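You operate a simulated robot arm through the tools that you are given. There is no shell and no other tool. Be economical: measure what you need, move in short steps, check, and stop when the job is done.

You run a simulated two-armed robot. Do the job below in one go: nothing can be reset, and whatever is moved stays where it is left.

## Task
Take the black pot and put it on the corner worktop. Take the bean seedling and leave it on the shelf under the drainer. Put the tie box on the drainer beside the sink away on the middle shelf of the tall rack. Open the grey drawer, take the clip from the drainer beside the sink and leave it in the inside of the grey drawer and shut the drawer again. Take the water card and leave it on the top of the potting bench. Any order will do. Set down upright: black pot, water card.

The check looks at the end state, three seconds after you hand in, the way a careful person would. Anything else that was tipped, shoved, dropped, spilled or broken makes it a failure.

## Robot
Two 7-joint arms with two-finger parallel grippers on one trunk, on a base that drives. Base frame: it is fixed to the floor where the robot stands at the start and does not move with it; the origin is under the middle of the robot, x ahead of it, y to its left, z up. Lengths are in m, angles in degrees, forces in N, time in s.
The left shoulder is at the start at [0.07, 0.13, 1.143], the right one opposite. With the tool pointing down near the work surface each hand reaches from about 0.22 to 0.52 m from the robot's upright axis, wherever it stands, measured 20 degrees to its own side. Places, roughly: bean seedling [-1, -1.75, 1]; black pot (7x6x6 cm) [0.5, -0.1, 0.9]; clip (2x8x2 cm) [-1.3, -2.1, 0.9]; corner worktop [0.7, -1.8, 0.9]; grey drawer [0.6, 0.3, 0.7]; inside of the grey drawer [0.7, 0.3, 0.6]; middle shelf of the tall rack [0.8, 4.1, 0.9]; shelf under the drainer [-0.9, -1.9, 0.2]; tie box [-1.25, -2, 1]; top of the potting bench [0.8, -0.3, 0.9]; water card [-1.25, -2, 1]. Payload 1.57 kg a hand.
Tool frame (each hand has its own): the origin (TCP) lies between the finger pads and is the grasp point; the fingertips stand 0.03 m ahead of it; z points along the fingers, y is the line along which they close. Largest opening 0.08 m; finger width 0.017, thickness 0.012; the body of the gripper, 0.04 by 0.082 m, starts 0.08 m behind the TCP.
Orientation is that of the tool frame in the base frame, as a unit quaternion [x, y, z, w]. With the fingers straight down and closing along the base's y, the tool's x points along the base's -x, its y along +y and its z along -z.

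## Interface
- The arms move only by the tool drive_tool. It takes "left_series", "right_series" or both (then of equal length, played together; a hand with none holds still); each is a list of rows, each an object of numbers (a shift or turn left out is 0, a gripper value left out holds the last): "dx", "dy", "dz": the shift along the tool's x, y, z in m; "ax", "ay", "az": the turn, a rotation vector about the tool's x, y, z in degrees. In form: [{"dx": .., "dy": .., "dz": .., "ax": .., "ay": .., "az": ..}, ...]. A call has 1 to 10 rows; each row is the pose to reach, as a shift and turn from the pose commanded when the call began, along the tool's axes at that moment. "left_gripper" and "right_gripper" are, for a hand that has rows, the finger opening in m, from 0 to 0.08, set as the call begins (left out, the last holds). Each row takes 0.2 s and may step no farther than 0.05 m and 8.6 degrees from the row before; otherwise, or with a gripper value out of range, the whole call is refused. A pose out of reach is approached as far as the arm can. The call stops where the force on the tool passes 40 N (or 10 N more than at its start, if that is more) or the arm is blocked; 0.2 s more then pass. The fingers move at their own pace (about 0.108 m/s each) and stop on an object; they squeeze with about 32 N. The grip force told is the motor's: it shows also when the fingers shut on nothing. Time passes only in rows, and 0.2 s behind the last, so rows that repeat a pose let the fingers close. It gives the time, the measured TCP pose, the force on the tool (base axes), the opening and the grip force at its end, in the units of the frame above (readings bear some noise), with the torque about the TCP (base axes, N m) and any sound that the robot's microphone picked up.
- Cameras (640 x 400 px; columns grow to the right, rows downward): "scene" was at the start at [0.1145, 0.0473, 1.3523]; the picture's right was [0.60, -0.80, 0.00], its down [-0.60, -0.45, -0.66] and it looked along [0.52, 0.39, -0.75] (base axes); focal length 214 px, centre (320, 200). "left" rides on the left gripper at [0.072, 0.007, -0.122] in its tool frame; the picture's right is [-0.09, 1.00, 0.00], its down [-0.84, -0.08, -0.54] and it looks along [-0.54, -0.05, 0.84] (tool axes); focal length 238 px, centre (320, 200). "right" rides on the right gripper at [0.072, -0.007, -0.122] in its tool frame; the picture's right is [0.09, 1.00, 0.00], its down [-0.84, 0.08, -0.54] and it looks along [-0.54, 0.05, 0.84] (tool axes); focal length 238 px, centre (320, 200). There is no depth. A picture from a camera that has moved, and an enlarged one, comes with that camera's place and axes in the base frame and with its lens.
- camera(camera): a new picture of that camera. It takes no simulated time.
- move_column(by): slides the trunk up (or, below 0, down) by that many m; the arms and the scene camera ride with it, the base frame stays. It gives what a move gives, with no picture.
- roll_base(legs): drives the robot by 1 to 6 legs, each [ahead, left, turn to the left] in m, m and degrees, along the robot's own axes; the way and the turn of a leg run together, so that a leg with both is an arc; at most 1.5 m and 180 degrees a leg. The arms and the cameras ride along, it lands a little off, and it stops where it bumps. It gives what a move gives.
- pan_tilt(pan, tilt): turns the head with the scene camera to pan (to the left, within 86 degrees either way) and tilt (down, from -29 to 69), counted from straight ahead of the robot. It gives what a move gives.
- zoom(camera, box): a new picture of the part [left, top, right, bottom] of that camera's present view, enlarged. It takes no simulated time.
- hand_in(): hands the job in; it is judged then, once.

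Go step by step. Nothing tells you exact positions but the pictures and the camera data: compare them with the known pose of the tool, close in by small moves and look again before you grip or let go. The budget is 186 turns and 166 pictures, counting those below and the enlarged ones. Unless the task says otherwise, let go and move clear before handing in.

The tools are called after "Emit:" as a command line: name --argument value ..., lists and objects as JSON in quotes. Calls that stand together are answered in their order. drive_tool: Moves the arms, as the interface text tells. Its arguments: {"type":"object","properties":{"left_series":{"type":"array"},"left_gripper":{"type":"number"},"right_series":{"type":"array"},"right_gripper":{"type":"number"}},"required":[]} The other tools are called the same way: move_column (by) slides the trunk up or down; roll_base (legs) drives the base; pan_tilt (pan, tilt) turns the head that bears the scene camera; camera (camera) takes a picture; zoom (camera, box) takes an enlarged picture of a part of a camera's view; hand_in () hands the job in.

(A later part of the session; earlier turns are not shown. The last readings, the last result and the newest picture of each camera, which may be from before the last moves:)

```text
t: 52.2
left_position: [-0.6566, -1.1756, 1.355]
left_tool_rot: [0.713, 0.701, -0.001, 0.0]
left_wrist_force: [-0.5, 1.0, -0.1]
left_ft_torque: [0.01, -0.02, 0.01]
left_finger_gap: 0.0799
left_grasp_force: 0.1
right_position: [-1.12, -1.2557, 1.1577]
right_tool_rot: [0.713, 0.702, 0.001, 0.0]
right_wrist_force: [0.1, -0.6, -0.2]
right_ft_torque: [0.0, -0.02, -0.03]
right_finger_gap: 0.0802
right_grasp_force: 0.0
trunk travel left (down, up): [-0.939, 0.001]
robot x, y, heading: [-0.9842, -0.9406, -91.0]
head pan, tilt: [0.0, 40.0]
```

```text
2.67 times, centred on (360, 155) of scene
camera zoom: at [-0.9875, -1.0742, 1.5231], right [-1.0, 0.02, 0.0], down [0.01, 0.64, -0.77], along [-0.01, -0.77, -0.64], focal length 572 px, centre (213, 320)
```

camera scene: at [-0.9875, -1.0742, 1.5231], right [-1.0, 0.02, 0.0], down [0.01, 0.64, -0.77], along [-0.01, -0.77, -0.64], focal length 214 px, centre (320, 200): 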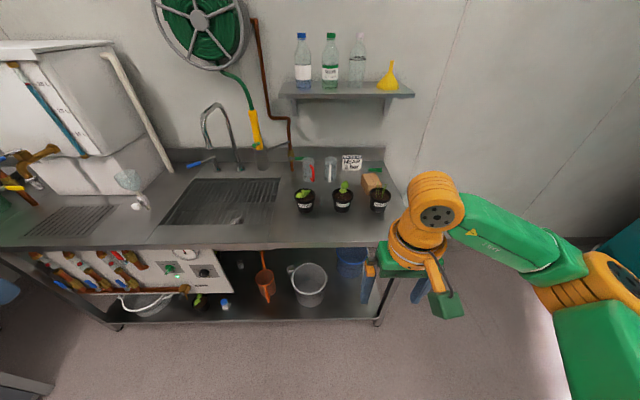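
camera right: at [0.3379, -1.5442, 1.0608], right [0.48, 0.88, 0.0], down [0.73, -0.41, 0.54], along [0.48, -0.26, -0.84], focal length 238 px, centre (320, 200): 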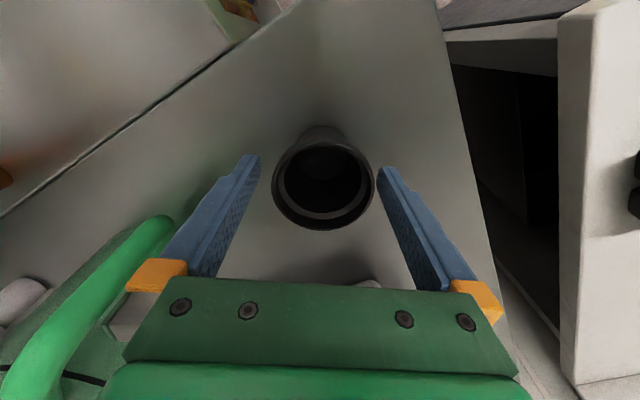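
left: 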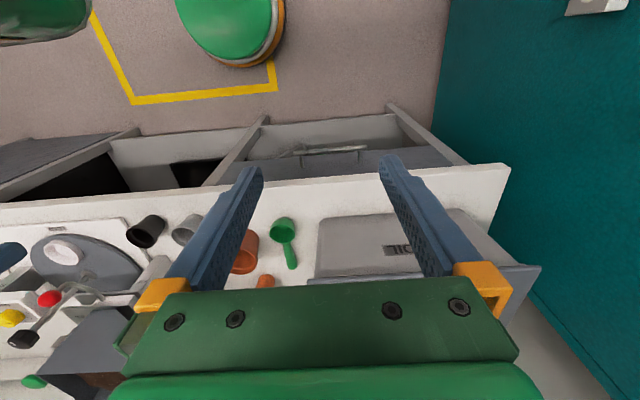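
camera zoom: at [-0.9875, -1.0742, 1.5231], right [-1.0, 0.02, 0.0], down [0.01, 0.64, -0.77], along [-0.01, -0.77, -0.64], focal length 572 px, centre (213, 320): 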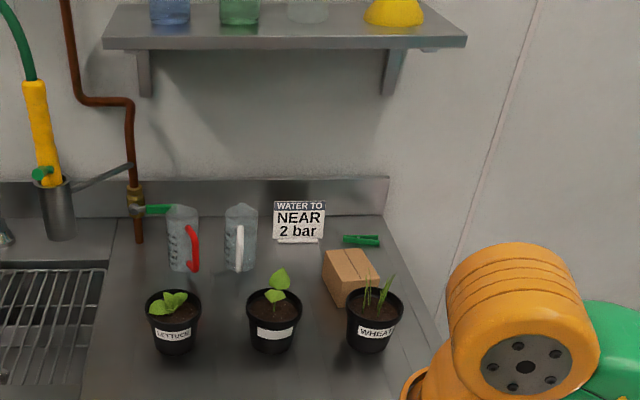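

Emit:
zoom --camera "scene" --box '[280, 165, 400, 225]'

Emit:
zoom --camera "scene" --box '[210, 250, 390, 340]'

Emit:
camera --camera "right"

```text
5.33 times, centred on (340, 195) of scene
camera zoom: at [-0.9875, -1.0742, 1.5231], right [-1.0, 0.02, 0.0], down [0.01, 0.64, -0.77], along [-0.01, -0.77, -0.64], focal length 1144 px, centre (213, 227)
```

zoom: 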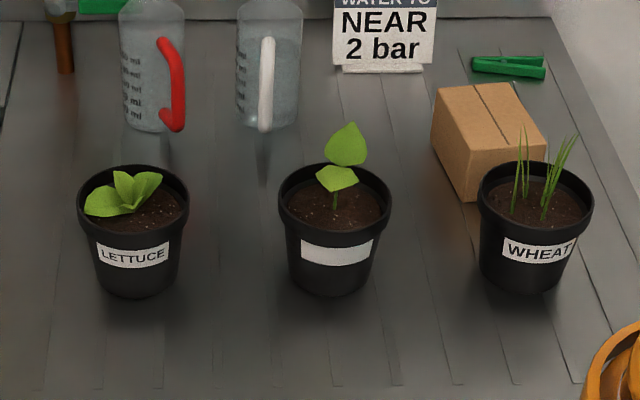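

```text
3.56 times, centred on (300, 295) of scene
camera zoom: at [-0.9875, -1.0742, 1.5231], right [-1.0, 0.02, 0.0], down [0.01, 0.64, -0.77], along [-0.01, -0.77, -0.64], focal length 763 px, centre (391, -138)
```

zoom: 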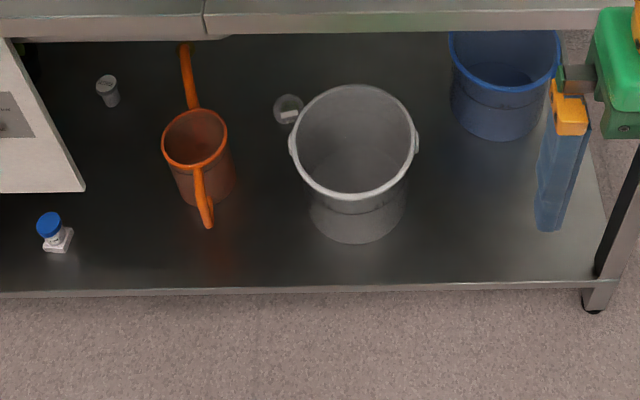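

```text
131 pictures are left
camera right: at [-1.1244, -1.1842, 1.2786], right [1.0, 0.08, 0.0], down [0.06, -0.84, 0.54], along [0.04, -0.54, -0.84], focal length 238 px, centre (320, 200)
```

right: 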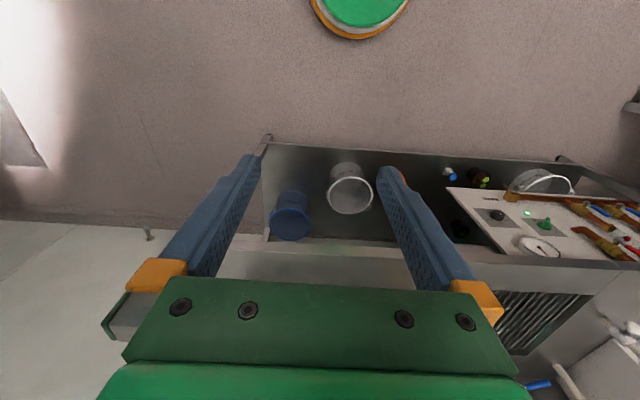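

The middle pot (two broad leaves, white label) is the bean seedling at about [-1.10, -1.79]; its rim is about 9 cm wide, so it must be held below the rim from the side with a tilted tool. I tilt the right hand forward in free space first.

Emit:
drive_tool --right_series '[{"dx": -0.02, "ay": -8.4}, {"dx": -0.04, "ay": -16.8}, {"dx": -0.06, "ay": -25.2}, {"dx": -0.08, "ay": -33.6}, {"dx": -0.1, "ay": -42}, {"dx": -0.12, "ay": -50}]'

Emit:
camera --camera "scene"

Emit:
camera --camera "right"

```text
t: 53.6
left_position: [-0.6559, -1.1753, 1.3537]
left_tool_rot: [0.713, 0.702, 0.0, 0.001]
left_wrist_force: [0.3, 0.2, -0.9]
left_ft_torque: [-0.02, -0.01, -0.01]
left_finger_gap: 0.08
left_grasp_force: 0.1
right_position: [-1.1231, -1.3758, 1.1567]
right_tool_rot: [0.646, 0.635, -0.301, 0.298]
right_wrist_force: [-1.3, 0.2, 0.1]
right_ft_torque: [-0.02, -0.01, -0.01]
right_finger_gap: 0.08
right_grasp_force: 0.1
trunk travel left (down, up): [-0.939, 0.001]
robot x, y, heading: [-0.9852, -0.9354, -91.0]
head pan, tilt: [0.0, 40.0]
```

```text
130 pictures are left
camera scene: at [-0.988, -1.0745, 1.5231], right [-1.0, 0.02, 0.0], down [0.01, 0.64, -0.77], along [-0.01, -0.77, -0.64], focal length 214 px, centre (320, 200)
```

scene: 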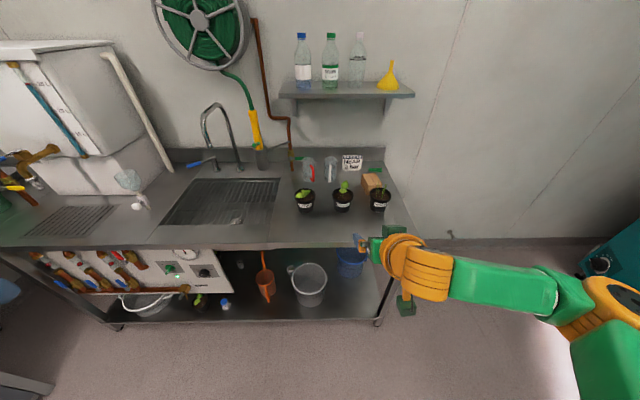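

```text
129 pictures are left
camera right: at [-1.1262, -1.2367, 1.1797], right [1.0, 0.04, -0.07], down [0.07, -0.12, 0.99], along [0.03, -0.99, -0.12], focal length 238 px, centre (320, 200)
```

right: 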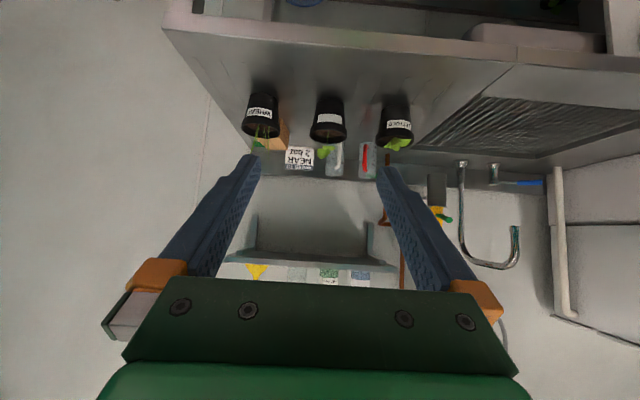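

The bean pot body sits at about [-1.10, -1.79, 0.91]. I lower the trunk a little and drive closer.

Emit:
move_column --by -0.13

Emit:
roll_base --legs '[[0.22, 0.02, 1]]'

Emit:
camera --camera "right"

Emit:
camera --camera "scene"

```text
t: 55.2
left_position: [-0.656, -1.1752, 1.2241]
left_tool_rot: [0.712, 0.702, 0.0, 0.001]
left_wrist_force: [0.8, 0.4, 0.4]
left_ft_torque: [0.01, 0.03, -0.02]
left_finger_gap: 0.0801
left_grasp_force: 0.1
right_position: [-1.122, -1.3755, 1.0268]
right_tool_rot: [0.646, 0.635, -0.301, 0.298]
right_wrist_force: [-0.2, 0.5, 0.2]
right_ft_torque: [0.01, -0.01, 0.03]
right_finger_gap: 0.0799
right_grasp_force: 0.0
trunk travel left (down, up): [-0.809, 0.131]
robot x, y, heading: [-0.9862, -0.9355, -91.0]
head pan, tilt: [0.0, 40.0]
```

```text
t: 56.9
left_position: [-0.633, -1.3873, 1.2243]
left_tool_rot: [0.706, 0.709, -0.001, 0.003]
left_wrist_force: [-0.4, 1.0, -0.1]
left_ft_torque: [0.0, 0.0, 0.01]
left_finger_gap: 0.0801
left_grasp_force: 0.0
right_position: [-1.0953, -1.5976, 1.0287]
right_tool_rot: [0.64, 0.641, -0.298, 0.301]
right_wrist_force: [0.1, 0.8, 0.5]
right_ft_torque: [0.0, 0.0, -0.02]
right_finger_gap: 0.0801
right_grasp_force: 0.0
trunk travel left (down, up): [-0.809, 0.131]
robot x, y, heading: [-0.9661, -1.1625, -89.7]
head pan, tilt: [0.0, 40.0]
```

```text
128 pictures are left
camera right: at [-1.103, -1.4575, 1.0507], right [1.0, 0.06, -0.07], down [0.08, -0.12, 0.99], along [0.05, -0.99, -0.12], focal length 238 px, centre (320, 200)
```

right: 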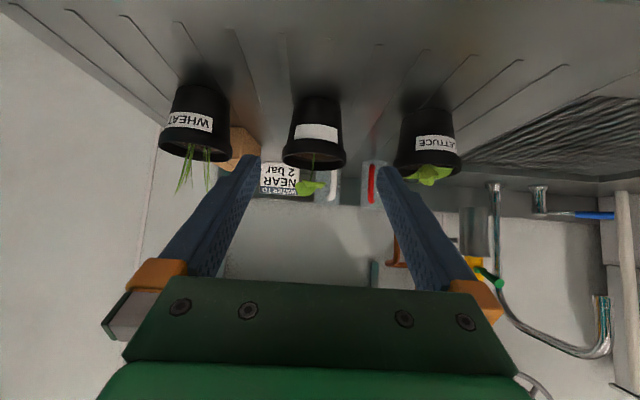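

```text
127 pictures are left
camera scene: at [-0.9676, -1.2922, 1.3934], right [-1.0, 0.0, 0.0], down [0.0, 0.64, -0.77], along [0.0, -0.77, -0.64], focal length 214 px, centre (320, 200)
```

scene: 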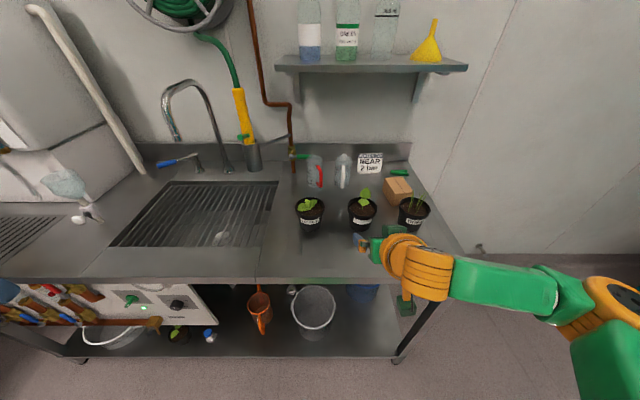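

Counter is about z = 0.875; bean pot axis about [-1.10, -1.79]. I move to a pre-grasp point along the tilted approach line.

Emit:
drive_tool --right_series '[{"dx": -0.01, "dy": -0.002, "dz": 0.035}, {"dx": -0.02, "dy": -0.004, "dz": 0.07}, {"dx": -0.03, "dy": -0.005, "dz": 0.105}]'

Emit:
camera --camera "right"

Emit:
zoom --camera "scene" --box '[280, 170, 460, 270]'

```text
t: 57.7
left_position: [-0.6334, -1.3919, 1.2225]
left_tool_rot: [0.707, 0.708, 0.0, 0.0]
left_wrist_force: [0.0, 0.9, 0.2]
left_ft_torque: [-0.02, -0.01, 0.04]
left_finger_gap: 0.0801
left_grasp_force: 0.1
right_position: [-1.0993, -1.7016, 0.9836]
right_tool_rot: [0.641, 0.641, -0.298, 0.299]
right_wrist_force: [-0.6, -0.2, -1.0]
right_ft_torque: [-0.01, -0.01, 0.0]
right_finger_gap: 0.0798
right_grasp_force: 0.0
trunk travel left (down, up): [-0.809, 0.131]
robot x, y, heading: [-0.9684, -1.1609, -89.8]
head pan, tilt: [0.0, 40.0]
```

```text
126 pictures are left
camera right: at [-1.1067, -1.5614, 1.0068], right [1.0, 0.06, -0.07], down [0.08, -0.12, 0.99], along [0.05, -0.99, -0.13], focal length 238 px, centre (320, 200)
```

right: 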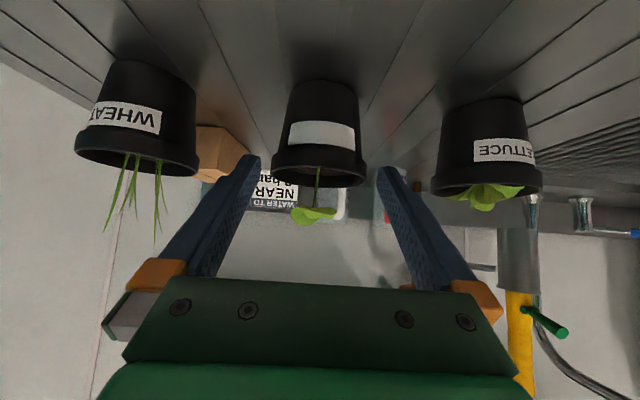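

```text
3.56 times, centred on (370, 220) of scene
camera zoom: at [-0.967, -1.297, 1.3929], right [-1.0, 0.0, 0.0], down [0.0, 0.64, -0.77], along [0.0, -0.77, -0.64], focal length 763 px, centre (142, 129)
```

zoom: 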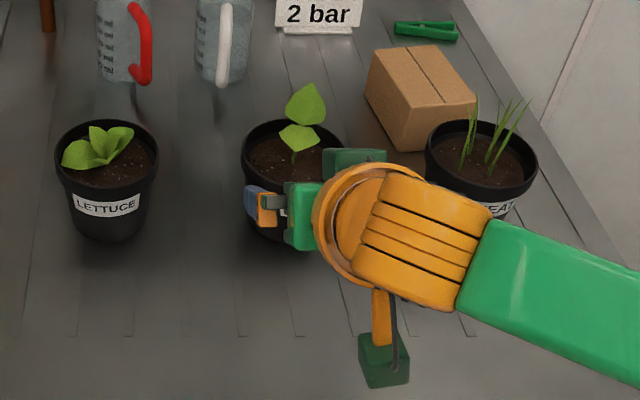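

Emit:
drive_tool --right_series '[{"dz": 0.035, "dx": 0.002}, {"dz": 0.07, "dx": 0.003}]'

Emit:
camera --camera "right"

Emit:
zoom --camera "scene" --box '[310, 170, 430, 240]'

```text
t: 58.3
left_position: [-0.6331, -1.3922, 1.2234]
left_tool_rot: [0.707, 0.707, 0.0, 0.0]
left_wrist_force: [0.5, 0.1, -0.2]
left_ft_torque: [0.04, -0.01, -0.01]
left_finger_gap: 0.08
left_grasp_force: 0.0
right_position: [-1.0982, -1.7514, 0.9347]
right_tool_rot: [0.641, 0.641, -0.298, 0.299]
right_wrist_force: [-0.9, -0.4, 0.0]
right_ft_torque: [0.01, 0.0, 0.0]
right_finger_gap: 0.0801
right_grasp_force: 0.0
trunk travel left (down, up): [-0.809, 0.131]
robot x, y, heading: [-0.97, -1.162, -90.0]
head pan, tilt: [0.0, 40.0]
```

```text
124 pictures are left
camera right: at [-1.1056, -1.6133, 0.9581], right [1.0, 0.06, -0.07], down [0.08, -0.12, 0.99], along [0.05, -0.99, -0.13], focal length 238 px, centre (320, 200)
```

right: 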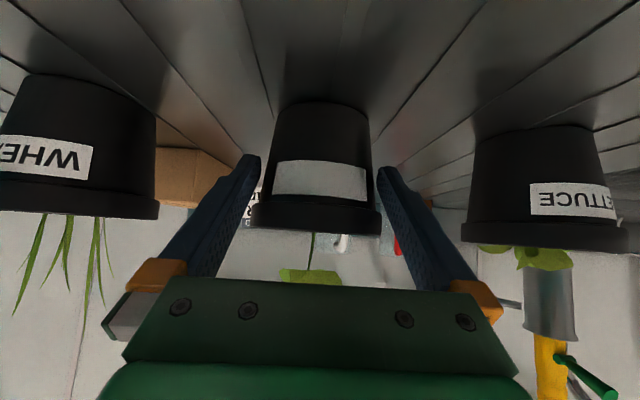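

```text
5.33 times, centred on (370, 205) of scene
camera zoom: at [-0.9666, -1.2974, 1.3929], right [-1.0, 0.0, 0.0], down [0.0, 0.64, -0.77], along [0.0, -0.77, -0.64], focal length 1144 px, centre (53, 173)
```

zoom: 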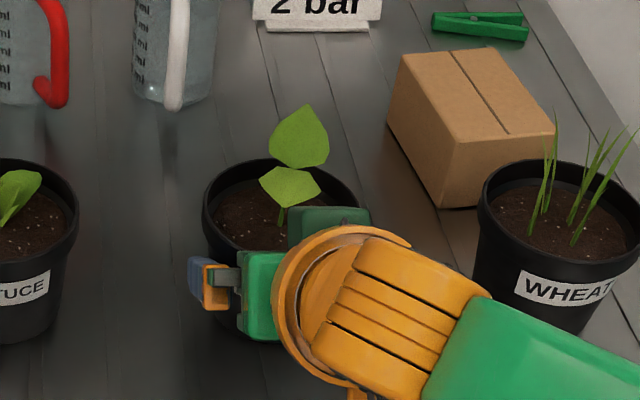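

Emit:
drive_tool --right_series '[{"dz": 0.015}, {"dz": 0.03}, {"dz": 0.042}]'

Emit:
camera --camera "right"

Emit:
zoom --camera "scene" --box '[310, 170, 430, 240]'

```text
t: 59.1
left_position: [-0.632, -1.3896, 1.2232]
left_tool_rot: [0.706, 0.708, -0.001, 0.0]
left_wrist_force: [-0.4, 0.2, -0.2]
left_ft_torque: [-0.02, 0.03, 0.02]
left_finger_gap: 0.08
left_grasp_force: 0.1
right_position: [-1.0992, -1.7827, 0.9093]
right_tool_rot: [0.641, 0.64, -0.299, 0.299]
right_wrist_force: [-0.4, -0.4, -0.3]
right_ft_torque: [-0.02, 0.03, -0.04]
right_finger_gap: 0.0799
right_grasp_force: 0.1
trunk travel left (down, up): [-0.809, 0.131]
robot x, y, heading: [-0.9711, -1.1638, -89.9]
head pan, tilt: [0.0, 40.0]
```

```text
122 pictures are left
camera right: at [-1.1064, -1.6435, 0.932], right [1.0, 0.06, -0.07], down [0.08, -0.12, 0.99], along [0.05, -0.99, -0.13], focal length 238 px, centre (320, 200)
```

right: 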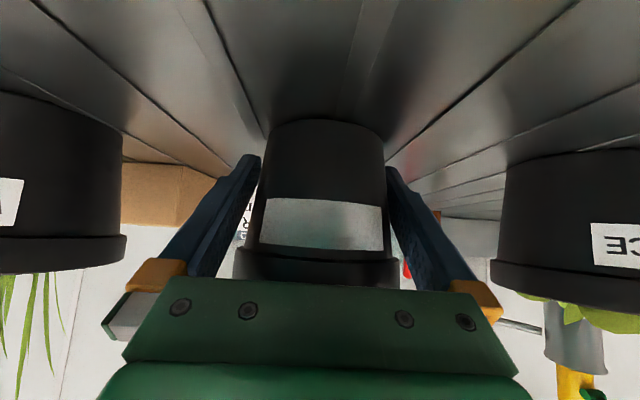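

```text
5.33 times, centred on (370, 205) of scene
camera zoom: at [-0.9669, -1.2954, 1.3931], right [-1.0, 0.0, 0.0], down [0.0, 0.64, -0.77], along [0.0, -0.77, -0.64], focal length 1144 px, centre (53, 173)
```

zoom: 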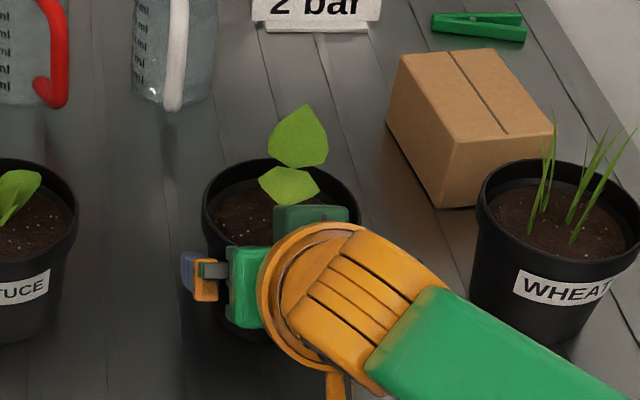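

Emit:
drive_tool --right_gripper 0.05 --right_series '[{"dy": 0.003}, {"dy": 0.003}, {"dy": 0.003}]'

Emit:
camera --camera "right"

```text
t: 59.9
left_position: [-0.6338, -1.3902, 1.2242]
left_tool_rot: [0.706, 0.708, 0.001, 0.001]
left_wrist_force: [-0.5, 0.1, 0.0]
left_ft_torque: [0.01, -0.03, -0.01]
left_finger_gap: 0.08
left_grasp_force: 0.1
right_position: [-1.096, -1.7818, 0.9097]
right_tool_rot: [0.641, 0.64, -0.298, 0.3]
right_wrist_force: [-0.1, -0.4, -0.2]
right_ft_torque: [-0.12, 0.0, -0.07]
right_finger_gap: 0.0763
right_grasp_force: 31.8
trunk travel left (down, up): [-0.809, 0.131]
robot x, y, heading: [-0.9659, -1.1615, -90.1]
head pan, tilt: [0.0, 40.0]
```

```text
120 pictures are left
camera right: at [-1.1038, -1.6431, 0.9321], right [1.0, 0.06, -0.07], down [0.08, -0.12, 0.99], along [0.05, -0.99, -0.13], focal length 238 px, centre (320, 200)
```

right: 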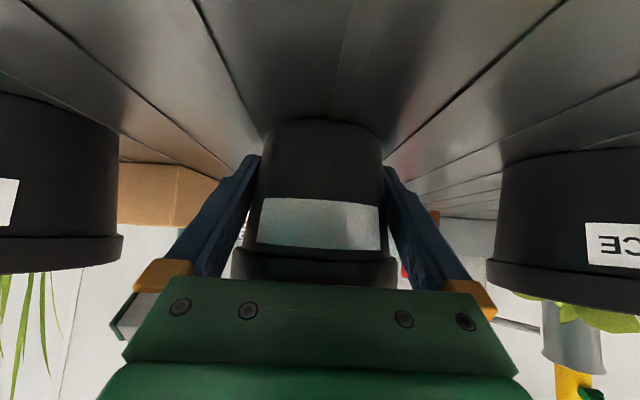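

Gripped at 7.6 cm. I lift a little and check the hold.

Emit:
drive_tool --right_series '[{"dz": -0.013, "dx": -0.0153}, {"dz": -0.026, "dx": -0.0307}, {"dz": -0.0386, "dx": -0.046}, {"dz": -0.058, "dx": -0.069}, {"dz": -0.077, "dx": -0.092}]'

Emit:
camera --camera "scene"

Emit:
camera --camera "right"

```text
t: 61.1
left_position: [-0.6336, -1.3897, 1.2227]
left_tool_rot: [0.706, 0.708, 0.0, 0.001]
left_wrist_force: [0.5, -0.1, 0.1]
left_ft_torque: [0.0, 0.01, 0.01]
left_finger_gap: 0.08
left_grasp_force: 0.0
right_position: [-1.0976, -1.782, 1.0302]
right_tool_rot: [0.641, 0.641, -0.298, 0.299]
right_wrist_force: [0.9, 0.6, -1.7]
right_ft_torque: [0.03, -0.03, -0.04]
right_finger_gap: 0.0762
right_grasp_force: 31.5
trunk travel left (down, up): [-0.809, 0.131]
robot x, y, heading: [-0.9671, -1.1616, -89.8]
head pan, tilt: [0.0, 40.0]
```

```text
119 pictures are left
camera scene: at [-0.9673, -1.2955, 1.3931], right [-1.0, 0.0, 0.0], down [0.0, 0.64, -0.77], along [0.0, -0.77, -0.64], focal length 214 px, centre (320, 200)
```

scene: 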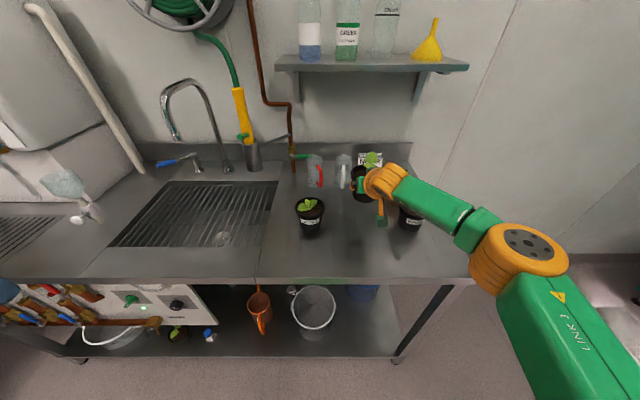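

```text
118 pictures are left
camera right: at [-1.1038, -1.6428, 1.0524], right [1.0, 0.06, -0.07], down [0.08, -0.12, 0.99], along [0.05, -0.99, -0.13], focal length 238 px, centre (320, 200)
```

right: 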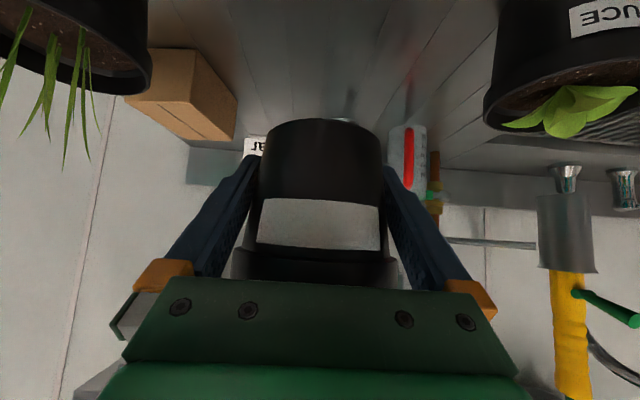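

Held firmly and upright. I back away and lower the trunk to shelf height.

Emit:
roll_base --legs '[[-0.42, 0, 0]]'

Emit:
move_column --by -0.55

Emit:
pan_tilt --pan 0 --tilt 35

Emit:
camera --camera "scene"

Emit:
camera --camera "right"

```text
t: 63.7
left_position: [-0.6346, -0.9663, 1.2235]
left_tool_rot: [0.704, 0.71, 0.0, 0.0]
left_wrist_force: [-0.6, -0.7, 0.2]
left_ft_torque: [0.0, 0.01, -0.02]
left_finger_gap: 0.0801
left_grasp_force: 0.2
right_position: [-1.095, -1.3602, 1.0282]
right_tool_rot: [0.64, 0.643, -0.296, 0.3]
right_wrist_force: [-0.5, -0.4, -3.1]
right_ft_torque: [-0.01, 0.0, 0.01]
right_finger_gap: 0.0765
right_grasp_force: 32.1
trunk travel left (down, up): [-0.809, 0.131]
robot x, y, heading: [-0.9705, -0.7375, -89.6]
head pan, tilt: [0.0, 40.0]
```

```text
refused: -0.55 is not a number from -0.4 to 0.4
```

```text
t: 64.4
left_position: [-0.6332, -0.9642, 1.2236]
left_tool_rot: [0.704, 0.71, 0.001, 0.001]
left_wrist_force: [0.1, 0.1, 0.6]
left_ft_torque: [0.0, -0.05, 0.02]
left_finger_gap: 0.0801
left_grasp_force: 0.1
right_position: [-1.0953, -1.3586, 1.0282]
right_tool_rot: [0.639, 0.642, -0.298, 0.3]
right_wrist_force: [0.1, -0.5, -2.2]
right_ft_torque: [-0.02, 0.0, 0.01]
right_finger_gap: 0.0761
right_grasp_force: 31.8
trunk travel left (down, up): [-0.809, 0.131]
robot x, y, heading: [-0.9699, -0.7348, -89.5]
head pan, tilt: [0.0, 35.0]
```

```text
117 pictures are left
camera scene: at [-0.9683, -0.8752, 1.4005], right [-1.0, -0.01, 0.0], down [0.0, 0.57, -0.82], along [0.0, -0.82, -0.57], focal length 214 px, centre (320, 200)
```

scene: 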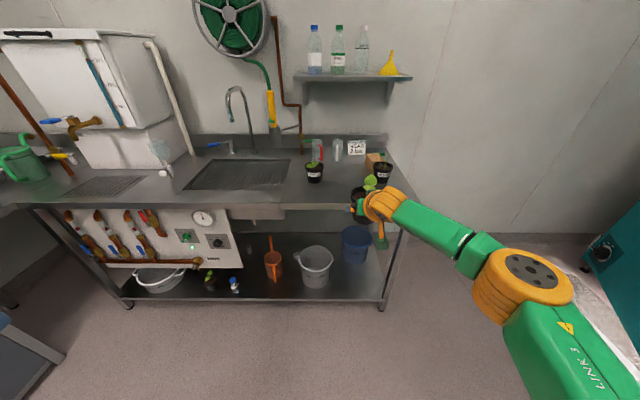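

```text
116 pictures are left
camera right: at [-1.103, -1.2198, 1.0515], right [1.0, 0.06, -0.07], down [0.08, -0.12, 0.99], along [0.06, -0.99, -0.13], focal length 238 px, centre (320, 200)
```

right: 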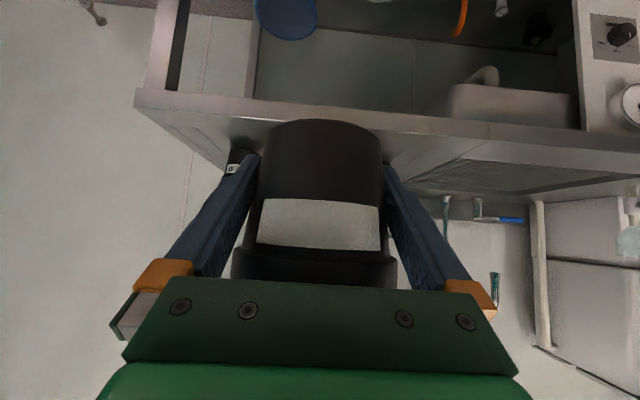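

Emit:
move_column --by -0.4

Emit:
pan_tilt --pan 0 --tilt 30

Emit:
camera --camera "scene"

```text
t: 68.2
left_position: [-0.6339, -0.9653, 0.8241]
left_tool_rot: [0.704, 0.71, 0.0, 0.001]
left_wrist_force: [0.1, -0.3, 0.5]
left_ft_torque: [-0.02, -0.01, 0.02]
left_finger_gap: 0.0801
left_grasp_force: 0.1
right_position: [-1.0956, -1.3586, 0.6284]
right_tool_rot: [0.639, 0.643, -0.297, 0.301]
right_wrist_force: [0.2, 0.3, -3.2]
right_ft_torque: [-0.02, 0.04, 0.05]
right_finger_gap: 0.0759
right_grasp_force: 32.3
trunk travel left (down, up): [-0.409, 0.531]
robot x, y, heading: [-0.9734, -0.7339, -89.7]
head pan, tilt: [0.0, 35.0]
```

```text
t: 68.9
left_position: [-0.6342, -0.9642, 0.8235]
left_tool_rot: [0.704, 0.71, 0.0, 0.001]
left_wrist_force: [-1.1, -0.6, -0.1]
left_ft_torque: [0.02, 0.0, 0.0]
left_finger_gap: 0.0801
left_grasp_force: 0.0
right_position: [-1.0949, -1.359, 0.6295]
right_tool_rot: [0.639, 0.643, -0.296, 0.3]
right_wrist_force: [-0.1, -0.1, -3.1]
right_ft_torque: [0.0, 0.04, 0.01]
right_finger_gap: 0.0757
right_grasp_force: 31.8
trunk travel left (down, up): [-0.409, 0.531]
robot x, y, heading: [-0.9686, -0.7369, -89.7]
head pan, tilt: [0.0, 30.0]
```

```text
115 pictures are left
camera scene: at [-0.9682, -0.8769, 1.0083], right [-1.0, -0.01, 0.0], down [0.0, 0.5, -0.87], along [0.01, -0.87, -0.5], focal length 214 px, centre (320, 200)
```

scene: 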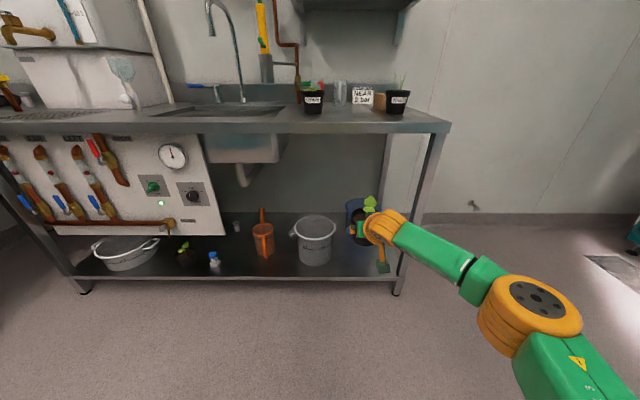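

Shelf top is about z ≈ 0.16, front edge y ≈ -1.60. A free spot is about [-0.76, -1.66], in front between the orange can and the bucket. I shift left and lower.

Emit:
roll_base --legs '[[0, 0.336, 0]]'

Emit:
move_column --by -0.32

Emit:
pan_tilt --pan 0 --tilt 20

Emit:
camera --camera "scene"

Emit:
camera --camera "left"

```text
t: 71.1
left_position: [-0.2934, -0.9646, 0.8231]
left_tool_rot: [0.705, 0.709, 0.0, 0.0]
left_wrist_force: [-0.4, 0.1, -0.2]
left_ft_torque: [-0.01, 0.02, -0.01]
left_finger_gap: 0.0799
left_grasp_force: 0.0
right_position: [-0.7563, -1.3563, 0.6291]
right_tool_rot: [0.639, 0.642, -0.297, 0.301]
right_wrist_force: [0.1, -0.3, -2.4]
right_ft_torque: [-0.01, -0.02, -0.01]
right_finger_gap: 0.0759
right_grasp_force: 32.1
trunk travel left (down, up): [-0.409, 0.531]
robot x, y, heading: [-0.6293, -0.7356, -89.8]
head pan, tilt: [0.0, 30.0]
```

```text
t: 74.3
left_position: [-0.2927, -0.9627, 0.5028]
left_tool_rot: [0.706, 0.709, 0.0, 0.001]
left_wrist_force: [-0.4, 0.0, -0.6]
left_ft_torque: [-0.01, 0.01, 0.01]
left_finger_gap: 0.0798
left_grasp_force: 0.0
right_position: [-0.7559, -1.3557, 0.3084]
right_tool_rot: [0.64, 0.642, -0.298, 0.301]
right_wrist_force: [0.6, 1.4, -2.3]
right_ft_torque: [0.0, 0.01, -0.04]
right_finger_gap: 0.0759
right_grasp_force: 31.8
trunk travel left (down, up): [-0.089, 0.851]
robot x, y, heading: [-0.6294, -0.7339, -89.6]
head pan, tilt: [0.0, 30.0]
```

```text
t: 75.0
left_position: [-0.293, -0.9633, 0.5036]
left_tool_rot: [0.705, 0.709, 0.0, 0.001]
left_wrist_force: [0.3, 0.3, -0.3]
left_ft_torque: [0.0, 0.0, 0.05]
left_finger_gap: 0.08
left_grasp_force: 0.1
right_position: [-0.7561, -1.3563, 0.3089]
right_tool_rot: [0.64, 0.642, -0.298, 0.3]
right_wrist_force: [-0.3, 0.1, -2.7]
right_ft_torque: [-0.02, 0.01, 0.01]
right_finger_gap: 0.0757
right_grasp_force: 31.7
trunk travel left (down, up): [-0.089, 0.851]
robot x, y, heading: [-0.6324, -0.7349, -89.9]
head pan, tilt: [0.0, 20.0]
```

```text
114 pictures are left
camera scene: at [-0.6279, -0.8775, 0.7043], right [-1.0, 0.0, 0.0], down [0.0, 0.34, -0.94], along [0.0, -0.94, -0.34], focal length 214 px, centre (320, 200)
```

scene: 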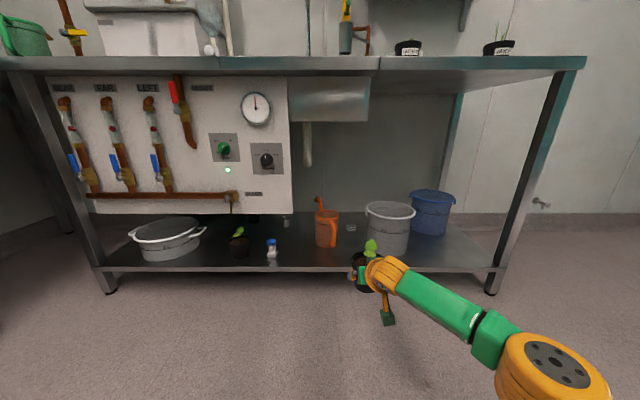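

```text
113 pictures are left
camera left: at [-0.2878, -0.8902, 0.6256], right [1.0, -0.09, 0.0], down [-0.07, -0.84, 0.54], along [-0.05, -0.54, -0.84], focal length 238 px, centre (320, 200)
```

left: 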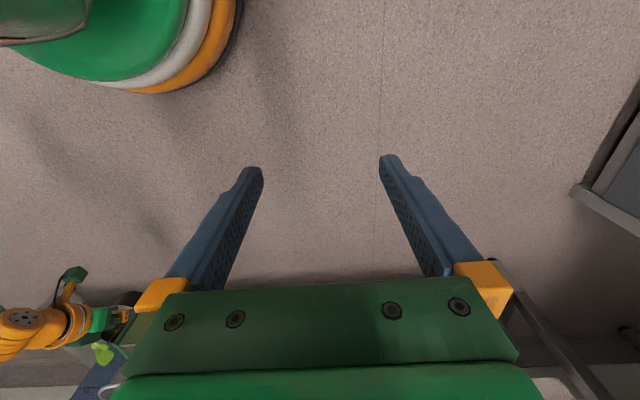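

Emit:
zoom --camera "scene" --box '[220, 190, 440, 310]'

Emit:
camera --camera "right"

```text
2.91 times, centred on (330, 250) of scene
camera zoom: at [-0.6279, -0.8775, 0.7043], right [-1.0, 0.0, 0.0], down [0.0, 0.34, -0.94], along [0.0, -0.94, -0.34], focal length 624 px, centre (291, 54)
```

zoom: 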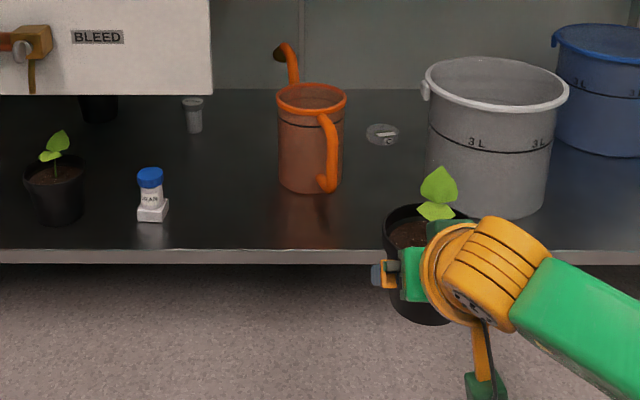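

```text
111 pictures are left
camera right: at [-0.7632, -1.217, 0.3317], right [1.0, 0.06, -0.07], down [0.08, -0.12, 0.99], along [0.05, -0.99, -0.13], focal length 238 px, centre (320, 200)
```

right: 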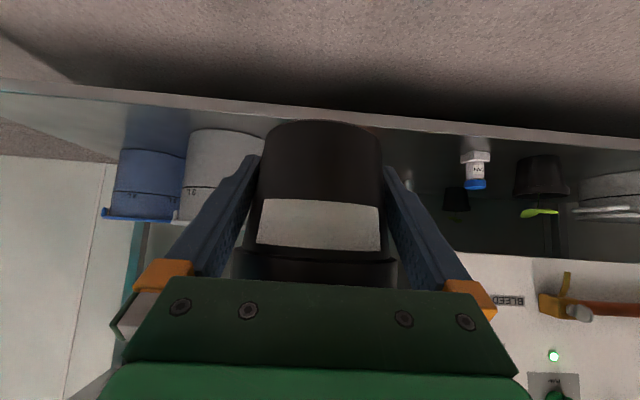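

Refined from two views: shelf top z ≈ 0.11, front edge y ≈ -1.65. Target for the seedling is [-0.78, -1.72]. I drive in at a safe height.

Emit:
roll_base --legs '[[0.36, -0.022, 0]]'

Emit:
camera --camera "scene"

Emit:
camera --camera "right"

```text
t: 77.3
left_position: [-0.3167, -1.3282, 0.5031]
left_tool_rot: [0.707, 0.707, 0.001, 0.002]
left_wrist_force: [-0.4, 1.4, -0.7]
left_ft_torque: [0.0, 0.0, 0.01]
left_finger_gap: 0.0799
left_grasp_force: 0.0
right_position: [-0.7815, -1.7194, 0.3089]
right_tool_rot: [0.642, 0.64, -0.299, 0.3]
right_wrist_force: [0.0, 0.1, -2.3]
right_ft_torque: [0.01, 0.01, 0.03]
right_finger_gap: 0.0757
right_grasp_force: 32.1
trunk travel left (down, up): [-0.089, 0.851]
robot x, y, heading: [-0.6499, -1.0996, -90.0]
head pan, tilt: [0.0, 20.0]
```

```text
110 pictures are left
camera scene: at [-0.6507, -1.2411, 0.7044], right [-1.0, 0.0, 0.0], down [0.0, 0.34, -0.94], along [0.0, -0.94, -0.34], focal length 214 px, centre (320, 200)
```

scene: 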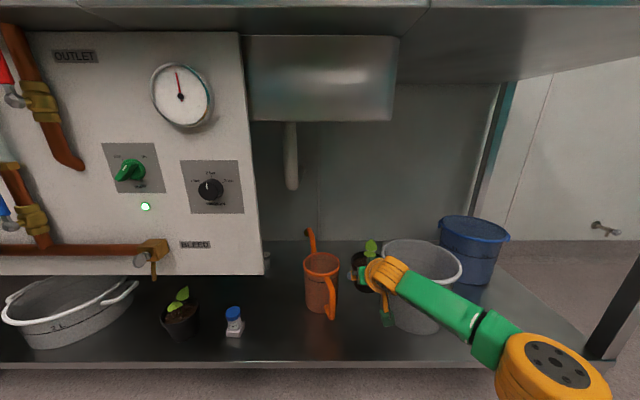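

```text
109 pictures are left
camera right: at [-0.7881, -1.5797, 0.3316], right [1.0, 0.06, -0.07], down [0.07, -0.12, 0.99], along [0.05, -0.99, -0.13], focal length 238 px, centre (320, 200)
```

right: 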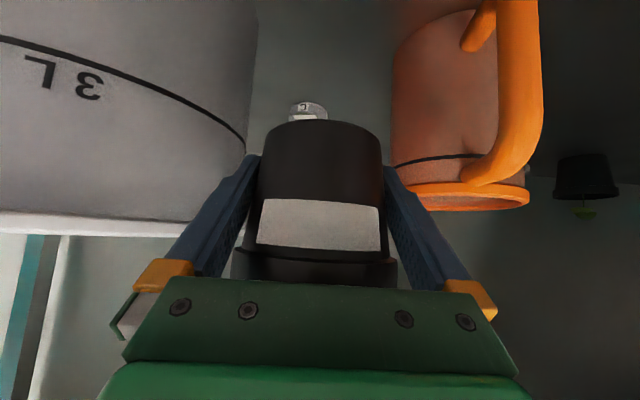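

With a longer baseline the shelf comes to z ≈ 0.15, edge y ≈ -1.605, and the bucket is close. I back off to place at about [-0.765, -1.665].

Emit:
roll_base --legs '[[-0.055, 0.017, 0]]'

Emit:
drive_tool --right_series '[{"dz": 0.0193, "dx": 0.023}, {"dz": 0.0386, "dx": 0.046}, {"dz": 0.052, "dx": 0.0613}]'

Emit:
zoom --camera "scene" --box '[240, 220, 460, 370]'

Emit:
camera --camera "right"

```text
t: 78.3
left_position: [-0.2992, -1.2728, 0.5041]
left_tool_rot: [0.707, 0.707, -0.001, 0.001]
left_wrist_force: [0.8, 0.5, -0.8]
left_ft_torque: [0.0, 0.01, -0.03]
left_finger_gap: 0.0801
left_grasp_force: 0.1
right_position: [-0.7642, -1.664, 0.3077]
right_tool_rot: [0.642, 0.64, -0.298, 0.299]
right_wrist_force: [0.0, 0.2, -2.2]
right_ft_torque: [0.05, -0.01, 0.04]
right_finger_gap: 0.076
right_grasp_force: 32.1
trunk travel left (down, up): [-0.089, 0.851]
robot x, y, heading: [-0.6361, -1.0482, -90.0]
head pan, tilt: [0.0, 20.0]
```

```text
t: 79.1
left_position: [-0.3003, -1.2745, 0.504]
left_tool_rot: [0.708, 0.707, 0.001, 0.001]
left_wrist_force: [-0.8, 0.1, -0.3]
left_ft_torque: [0.0, 0.0, 0.01]
left_finger_gap: 0.08
left_grasp_force: 0.2
right_position: [-0.7661, -1.6633, 0.2264]
right_tool_rot: [0.642, 0.639, -0.299, 0.299]
right_wrist_force: [0.4, -0.3, -2.6]
right_ft_torque: [0.0, -0.03, -0.01]
right_finger_gap: 0.076
right_grasp_force: 31.9
trunk travel left (down, up): [-0.089, 0.851]
robot x, y, heading: [-0.6374, -1.0432, -89.9]
head pan, tilt: [0.0, 20.0]
```

```text
2.67 times, centred on (350, 295) of scene
camera zoom: at [-0.633, -1.1867, 0.7044], right [-1.0, 0.0, 0.0], down [0.0, 0.34, -0.94], along [0.0, -0.94, -0.34], focal length 572 px, centre (240, -53)
```

zoom: 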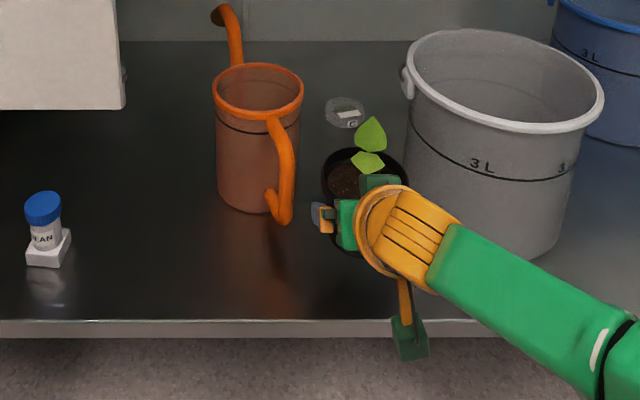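

```text
107 pictures are left
camera right: at [-0.7716, -1.5247, 0.2494], right [1.0, 0.06, -0.07], down [0.08, -0.12, 0.99], along [0.05, -0.99, -0.13], focal length 238 px, centre (320, 200)
```

right: 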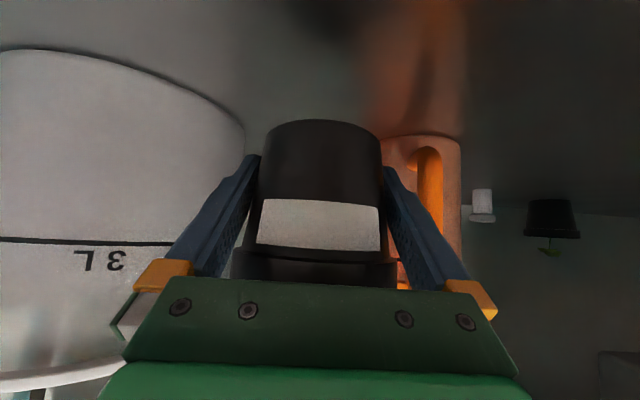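

Emit:
drive_tool --right_series '[{"dz": 0.0096, "dx": 0.0115}, {"dz": 0.0161, "dx": 0.0192}, {"dz": 0.0206, "dx": 0.0245}]'

Emit:
zoom --camera "scene" --box '[300, 240, 420, 320]'

```text
t: 79.9
left_position: [-0.2999, -1.2743, 0.5031]
left_tool_rot: [0.707, 0.707, 0.0, 0.002]
left_wrist_force: [0.3, -0.4, -0.7]
left_ft_torque: [-0.01, -0.04, 0.0]
left_finger_gap: 0.0802
left_grasp_force: 0.1
right_position: [-0.7631, -1.6643, 0.1975]
right_tool_rot: [0.641, 0.64, -0.298, 0.3]
right_wrist_force: [0.1, 0.5, -1.4]
right_ft_torque: [0.02, -0.01, 0.0]
right_finger_gap: 0.0762
right_grasp_force: 31.8
trunk travel left (down, up): [-0.089, 0.851]
robot x, y, heading: [-0.6369, -1.042, -90.1]
head pan, tilt: [0.0, 20.0]
```

```text
5.00 times, centred on (360, 280) of scene
camera zoom: at [-0.633, -1.1867, 0.7044], right [-1.0, 0.0, 0.0], down [0.0, 0.34, -0.94], along [0.0, -0.94, -0.34], focal length 1072 px, centre (120, -200)
```

zoom: 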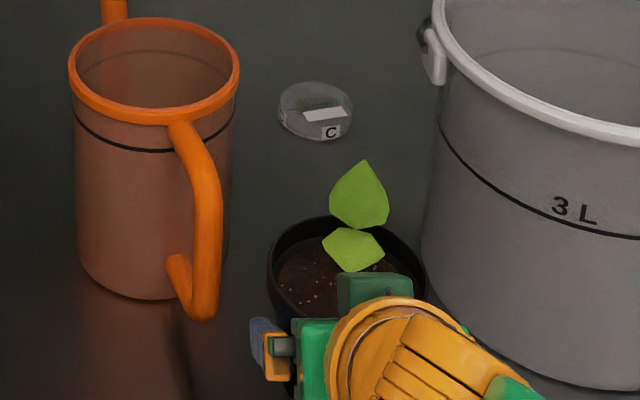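

Emit:
drive_tool --right_series '[{"dz": 0.0026, "dx": 0.0031}, {"dz": 0.0051, "dx": 0.0061}]'

Emit:
drive_tool --right_series '[{"dz": 0.0026, "dx": 0.0031}, {"dz": 0.0039, "dx": 0.0046}]'

```text
t: 80.5
left_position: [-0.3001, -1.2741, 0.5037]
left_tool_rot: [0.707, 0.707, -0.001, 0.001]
left_wrist_force: [-0.5, -0.1, -0.6]
left_ft_torque: [0.0, 0.0, -0.01]
left_finger_gap: 0.0803
left_grasp_force: 0.1
right_position: [-0.7635, -1.6654, 0.1893]
right_tool_rot: [0.641, 0.64, -0.298, 0.3]
right_wrist_force: [0.2, 0.2, -2.5]
right_ft_torque: [-0.01, -0.01, 0.01]
right_finger_gap: 0.076
right_grasp_force: 31.8
trunk travel left (down, up): [-0.089, 0.851]
robot x, y, heading: [-0.6361, -1.0438, -89.9]
head pan, tilt: [0.0, 20.0]
```

```text
t: 81.1
left_position: [-0.3006, -1.2736, 0.5034]
left_tool_rot: [0.707, 0.707, 0.001, 0.0]
left_wrist_force: [0.5, -0.5, 0.0]
left_ft_torque: [-0.03, 0.0, -0.04]
left_finger_gap: 0.0798
left_grasp_force: 0.1
right_position: [-0.7634, -1.6648, 0.1828]
right_tool_rot: [0.642, 0.639, -0.299, 0.299]
right_wrist_force: [0.5, -0.3, -2.8]
right_ft_torque: [0.0, 0.01, 0.02]
right_finger_gap: 0.0759
right_grasp_force: 32.4
trunk travel left (down, up): [-0.089, 0.851]
robot x, y, heading: [-0.6316, -1.0432, -89.9]
head pan, tilt: [0.0, 20.0]
```

Emit:
drive_tool --right_series '[{"dz": 0.0026, "dx": 0.0031}, {"dz": 0.0051, "dx": 0.0061}, {"dz": 0.0064, "dx": 0.0077}]'

Emit:
camera --camera "right"

Emit:
zoom --camera "scene" --box '[280, 240, 440, 350]'

```text
t: 81.9
left_position: [-0.2991, -1.2722, 0.5062]
left_tool_rot: [0.707, 0.707, -0.002, 0.002]
left_wrist_force: [-0.3, 0.1, 0.2]
left_ft_torque: [-0.04, 0.02, 0.0]
left_finger_gap: 0.0801
left_grasp_force: 0.0
right_position: [-0.7647, -1.6655, 0.1778]
right_tool_rot: [0.64, 0.639, -0.302, 0.301]
right_wrist_force: [-1.9, -4.4, 16.5]
right_ft_torque: [0.15, 0.0, 0.02]
right_finger_gap: 0.0759
right_grasp_force: 32.2
trunk travel left (down, up): [-0.089, 0.851]
robot x, y, heading: [-0.6348, -1.0445, -90.0]
head pan, tilt: [0.0, 20.0]
```

```text
105 pictures are left
camera right: at [-0.7704, -1.526, 0.1997], right [1.0, 0.06, -0.07], down [0.08, -0.11, 0.99], along [0.05, -0.99, -0.12], focal length 238 px, centre (320, 200)
```

right: 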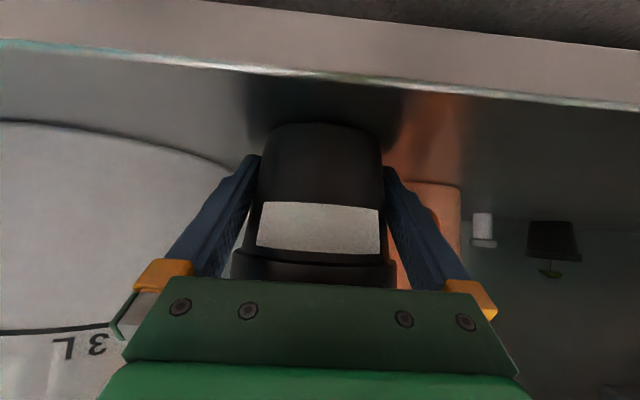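

```text
3.64 times, centred on (360, 295) of scene
camera zoom: at [-0.6323, -1.1833, 0.7055], right [-1.0, 0.0, 0.0], down [0.0, 0.34, -0.94], along [0.0, -0.94, -0.34], focal length 780 px, centre (174, -146)
```

zoom: 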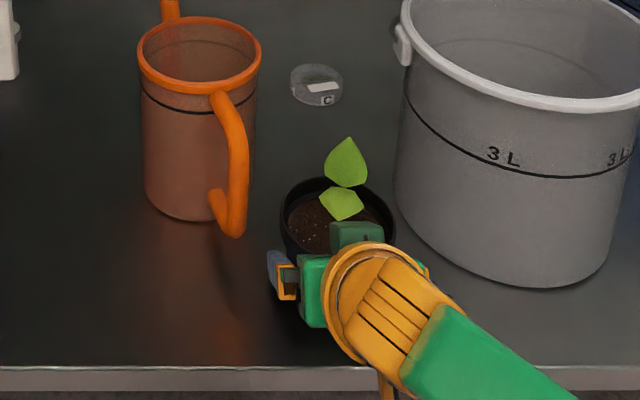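

Contact with the shelf. I ease off and release.

Emit:
drive_tool --right_series '[{"dz": -0.0016, "dx": -0.0019}, {"dz": -0.0032, "dx": -0.0038}, {"dz": -0.0032, "dx": -0.0038}]'

Emit:
drive_tool --right_gripper 0.08 --right_series '[{"dz": 0}, {"dz": 0}, {"dz": 0}]'

Emit:
camera --camera "right"

```text
t: 82.7
left_position: [-0.2984, -1.2743, 0.5046]
left_tool_rot: [0.706, 0.708, 0.0, 0.002]
left_wrist_force: [-0.5, 0.1, 0.1]
left_ft_torque: [-0.03, 0.0, 0.02]
left_finger_gap: 0.0801
left_grasp_force: 0.0
right_position: [-0.7627, -1.6645, 0.1782]
right_tool_rot: [0.641, 0.64, -0.298, 0.299]
right_wrist_force: [-0.5, 0.7, 0.2]
right_ft_torque: [-0.08, 0.03, 0.0]
right_finger_gap: 0.0755
right_grasp_force: 31.6
trunk travel left (down, up): [-0.089, 0.851]
robot x, y, heading: [-0.635, -1.0448, -90.1]
head pan, tilt: [0.0, 20.0]
```

```text
t: 83.5
left_position: [-0.2987, -1.2736, 0.5043]
left_tool_rot: [0.707, 0.707, 0.0, 0.001]
left_wrist_force: [0.5, 0.5, -0.2]
left_ft_torque: [-0.01, 0.01, 0.01]
left_finger_gap: 0.0799
left_grasp_force: 0.1
right_position: [-0.7624, -1.6641, 0.1777]
right_tool_rot: [0.641, 0.64, -0.298, 0.3]
right_wrist_force: [0.5, -0.1, -0.1]
right_ft_torque: [0.02, 0.0, -0.01]
right_finger_gap: 0.08
right_grasp_force: 0.1
trunk travel left (down, up): [-0.089, 0.851]
robot x, y, heading: [-0.6353, -1.0442, -90.0]
head pan, tilt: [0.0, 20.0]
```

```text
103 pictures are left
camera right: at [-0.7695, -1.5254, 0.2011], right [1.0, 0.06, -0.07], down [0.07, -0.12, 0.99], along [0.05, -0.99, -0.13], focal length 238 px, centre (320, 200)
```

right: 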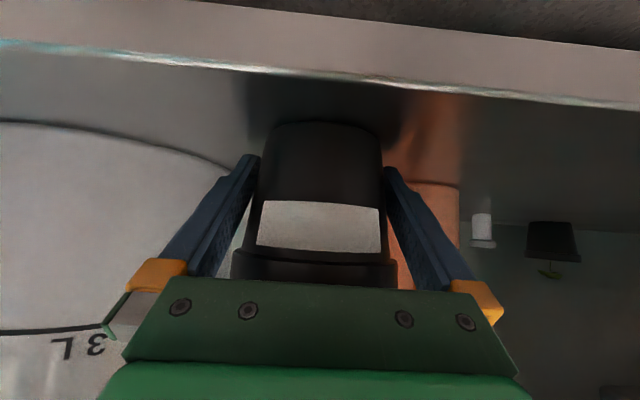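

Emit:
drive_tool --right_series '[{"dz": -0.015}, {"dz": -0.035}, {"dz": -0.06}, {"dz": -0.09}, {"dz": -0.12}, {"dz": -0.15}]'

Emit:
camera --camera "scene"

Emit:
camera --camera "right"

```text
t: 84.9
left_position: [-0.2992, -1.2734, 0.503]
left_tool_rot: [0.707, 0.707, 0.0, 0.002]
left_wrist_force: [0.1, -0.6, -0.2]
left_ft_torque: [0.03, 0.0, 0.01]
left_finger_gap: 0.0802
left_grasp_force: 0.1
right_position: [-0.7643, -1.5502, 0.2758]
right_tool_rot: [0.642, 0.64, -0.299, 0.299]
right_wrist_force: [0.1, -0.2, -0.5]
right_ft_torque: [0.02, 0.0, 0.02]
right_finger_gap: 0.0803
right_grasp_force: 0.0
trunk travel left (down, up): [-0.089, 0.851]
robot x, y, heading: [-0.6321, -1.0432, -90.3]
head pan, tilt: [0.0, 20.0]
```

```text
102 pictures are left
camera scene: at [-0.6329, -1.1862, 0.7045], right [-1.0, 0.0, 0.0], down [0.0, 0.34, -0.94], along [0.0, -0.94, -0.34], focal length 214 px, centre (320, 200)
```

scene: 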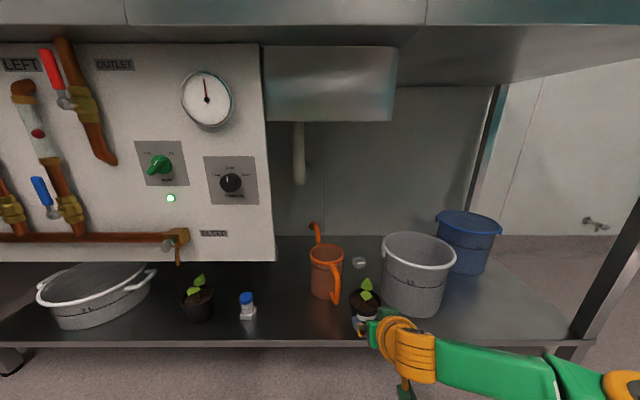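

```text
101 pictures are left
camera right: at [-0.7709, -1.4108, 0.297], right [1.0, 0.06, -0.07], down [0.07, -0.12, 0.99], along [0.05, -0.99, -0.13], focal length 238 px, centre (320, 200)
```

right: 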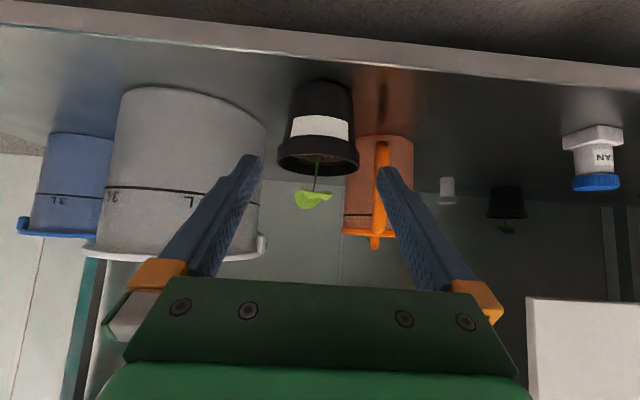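

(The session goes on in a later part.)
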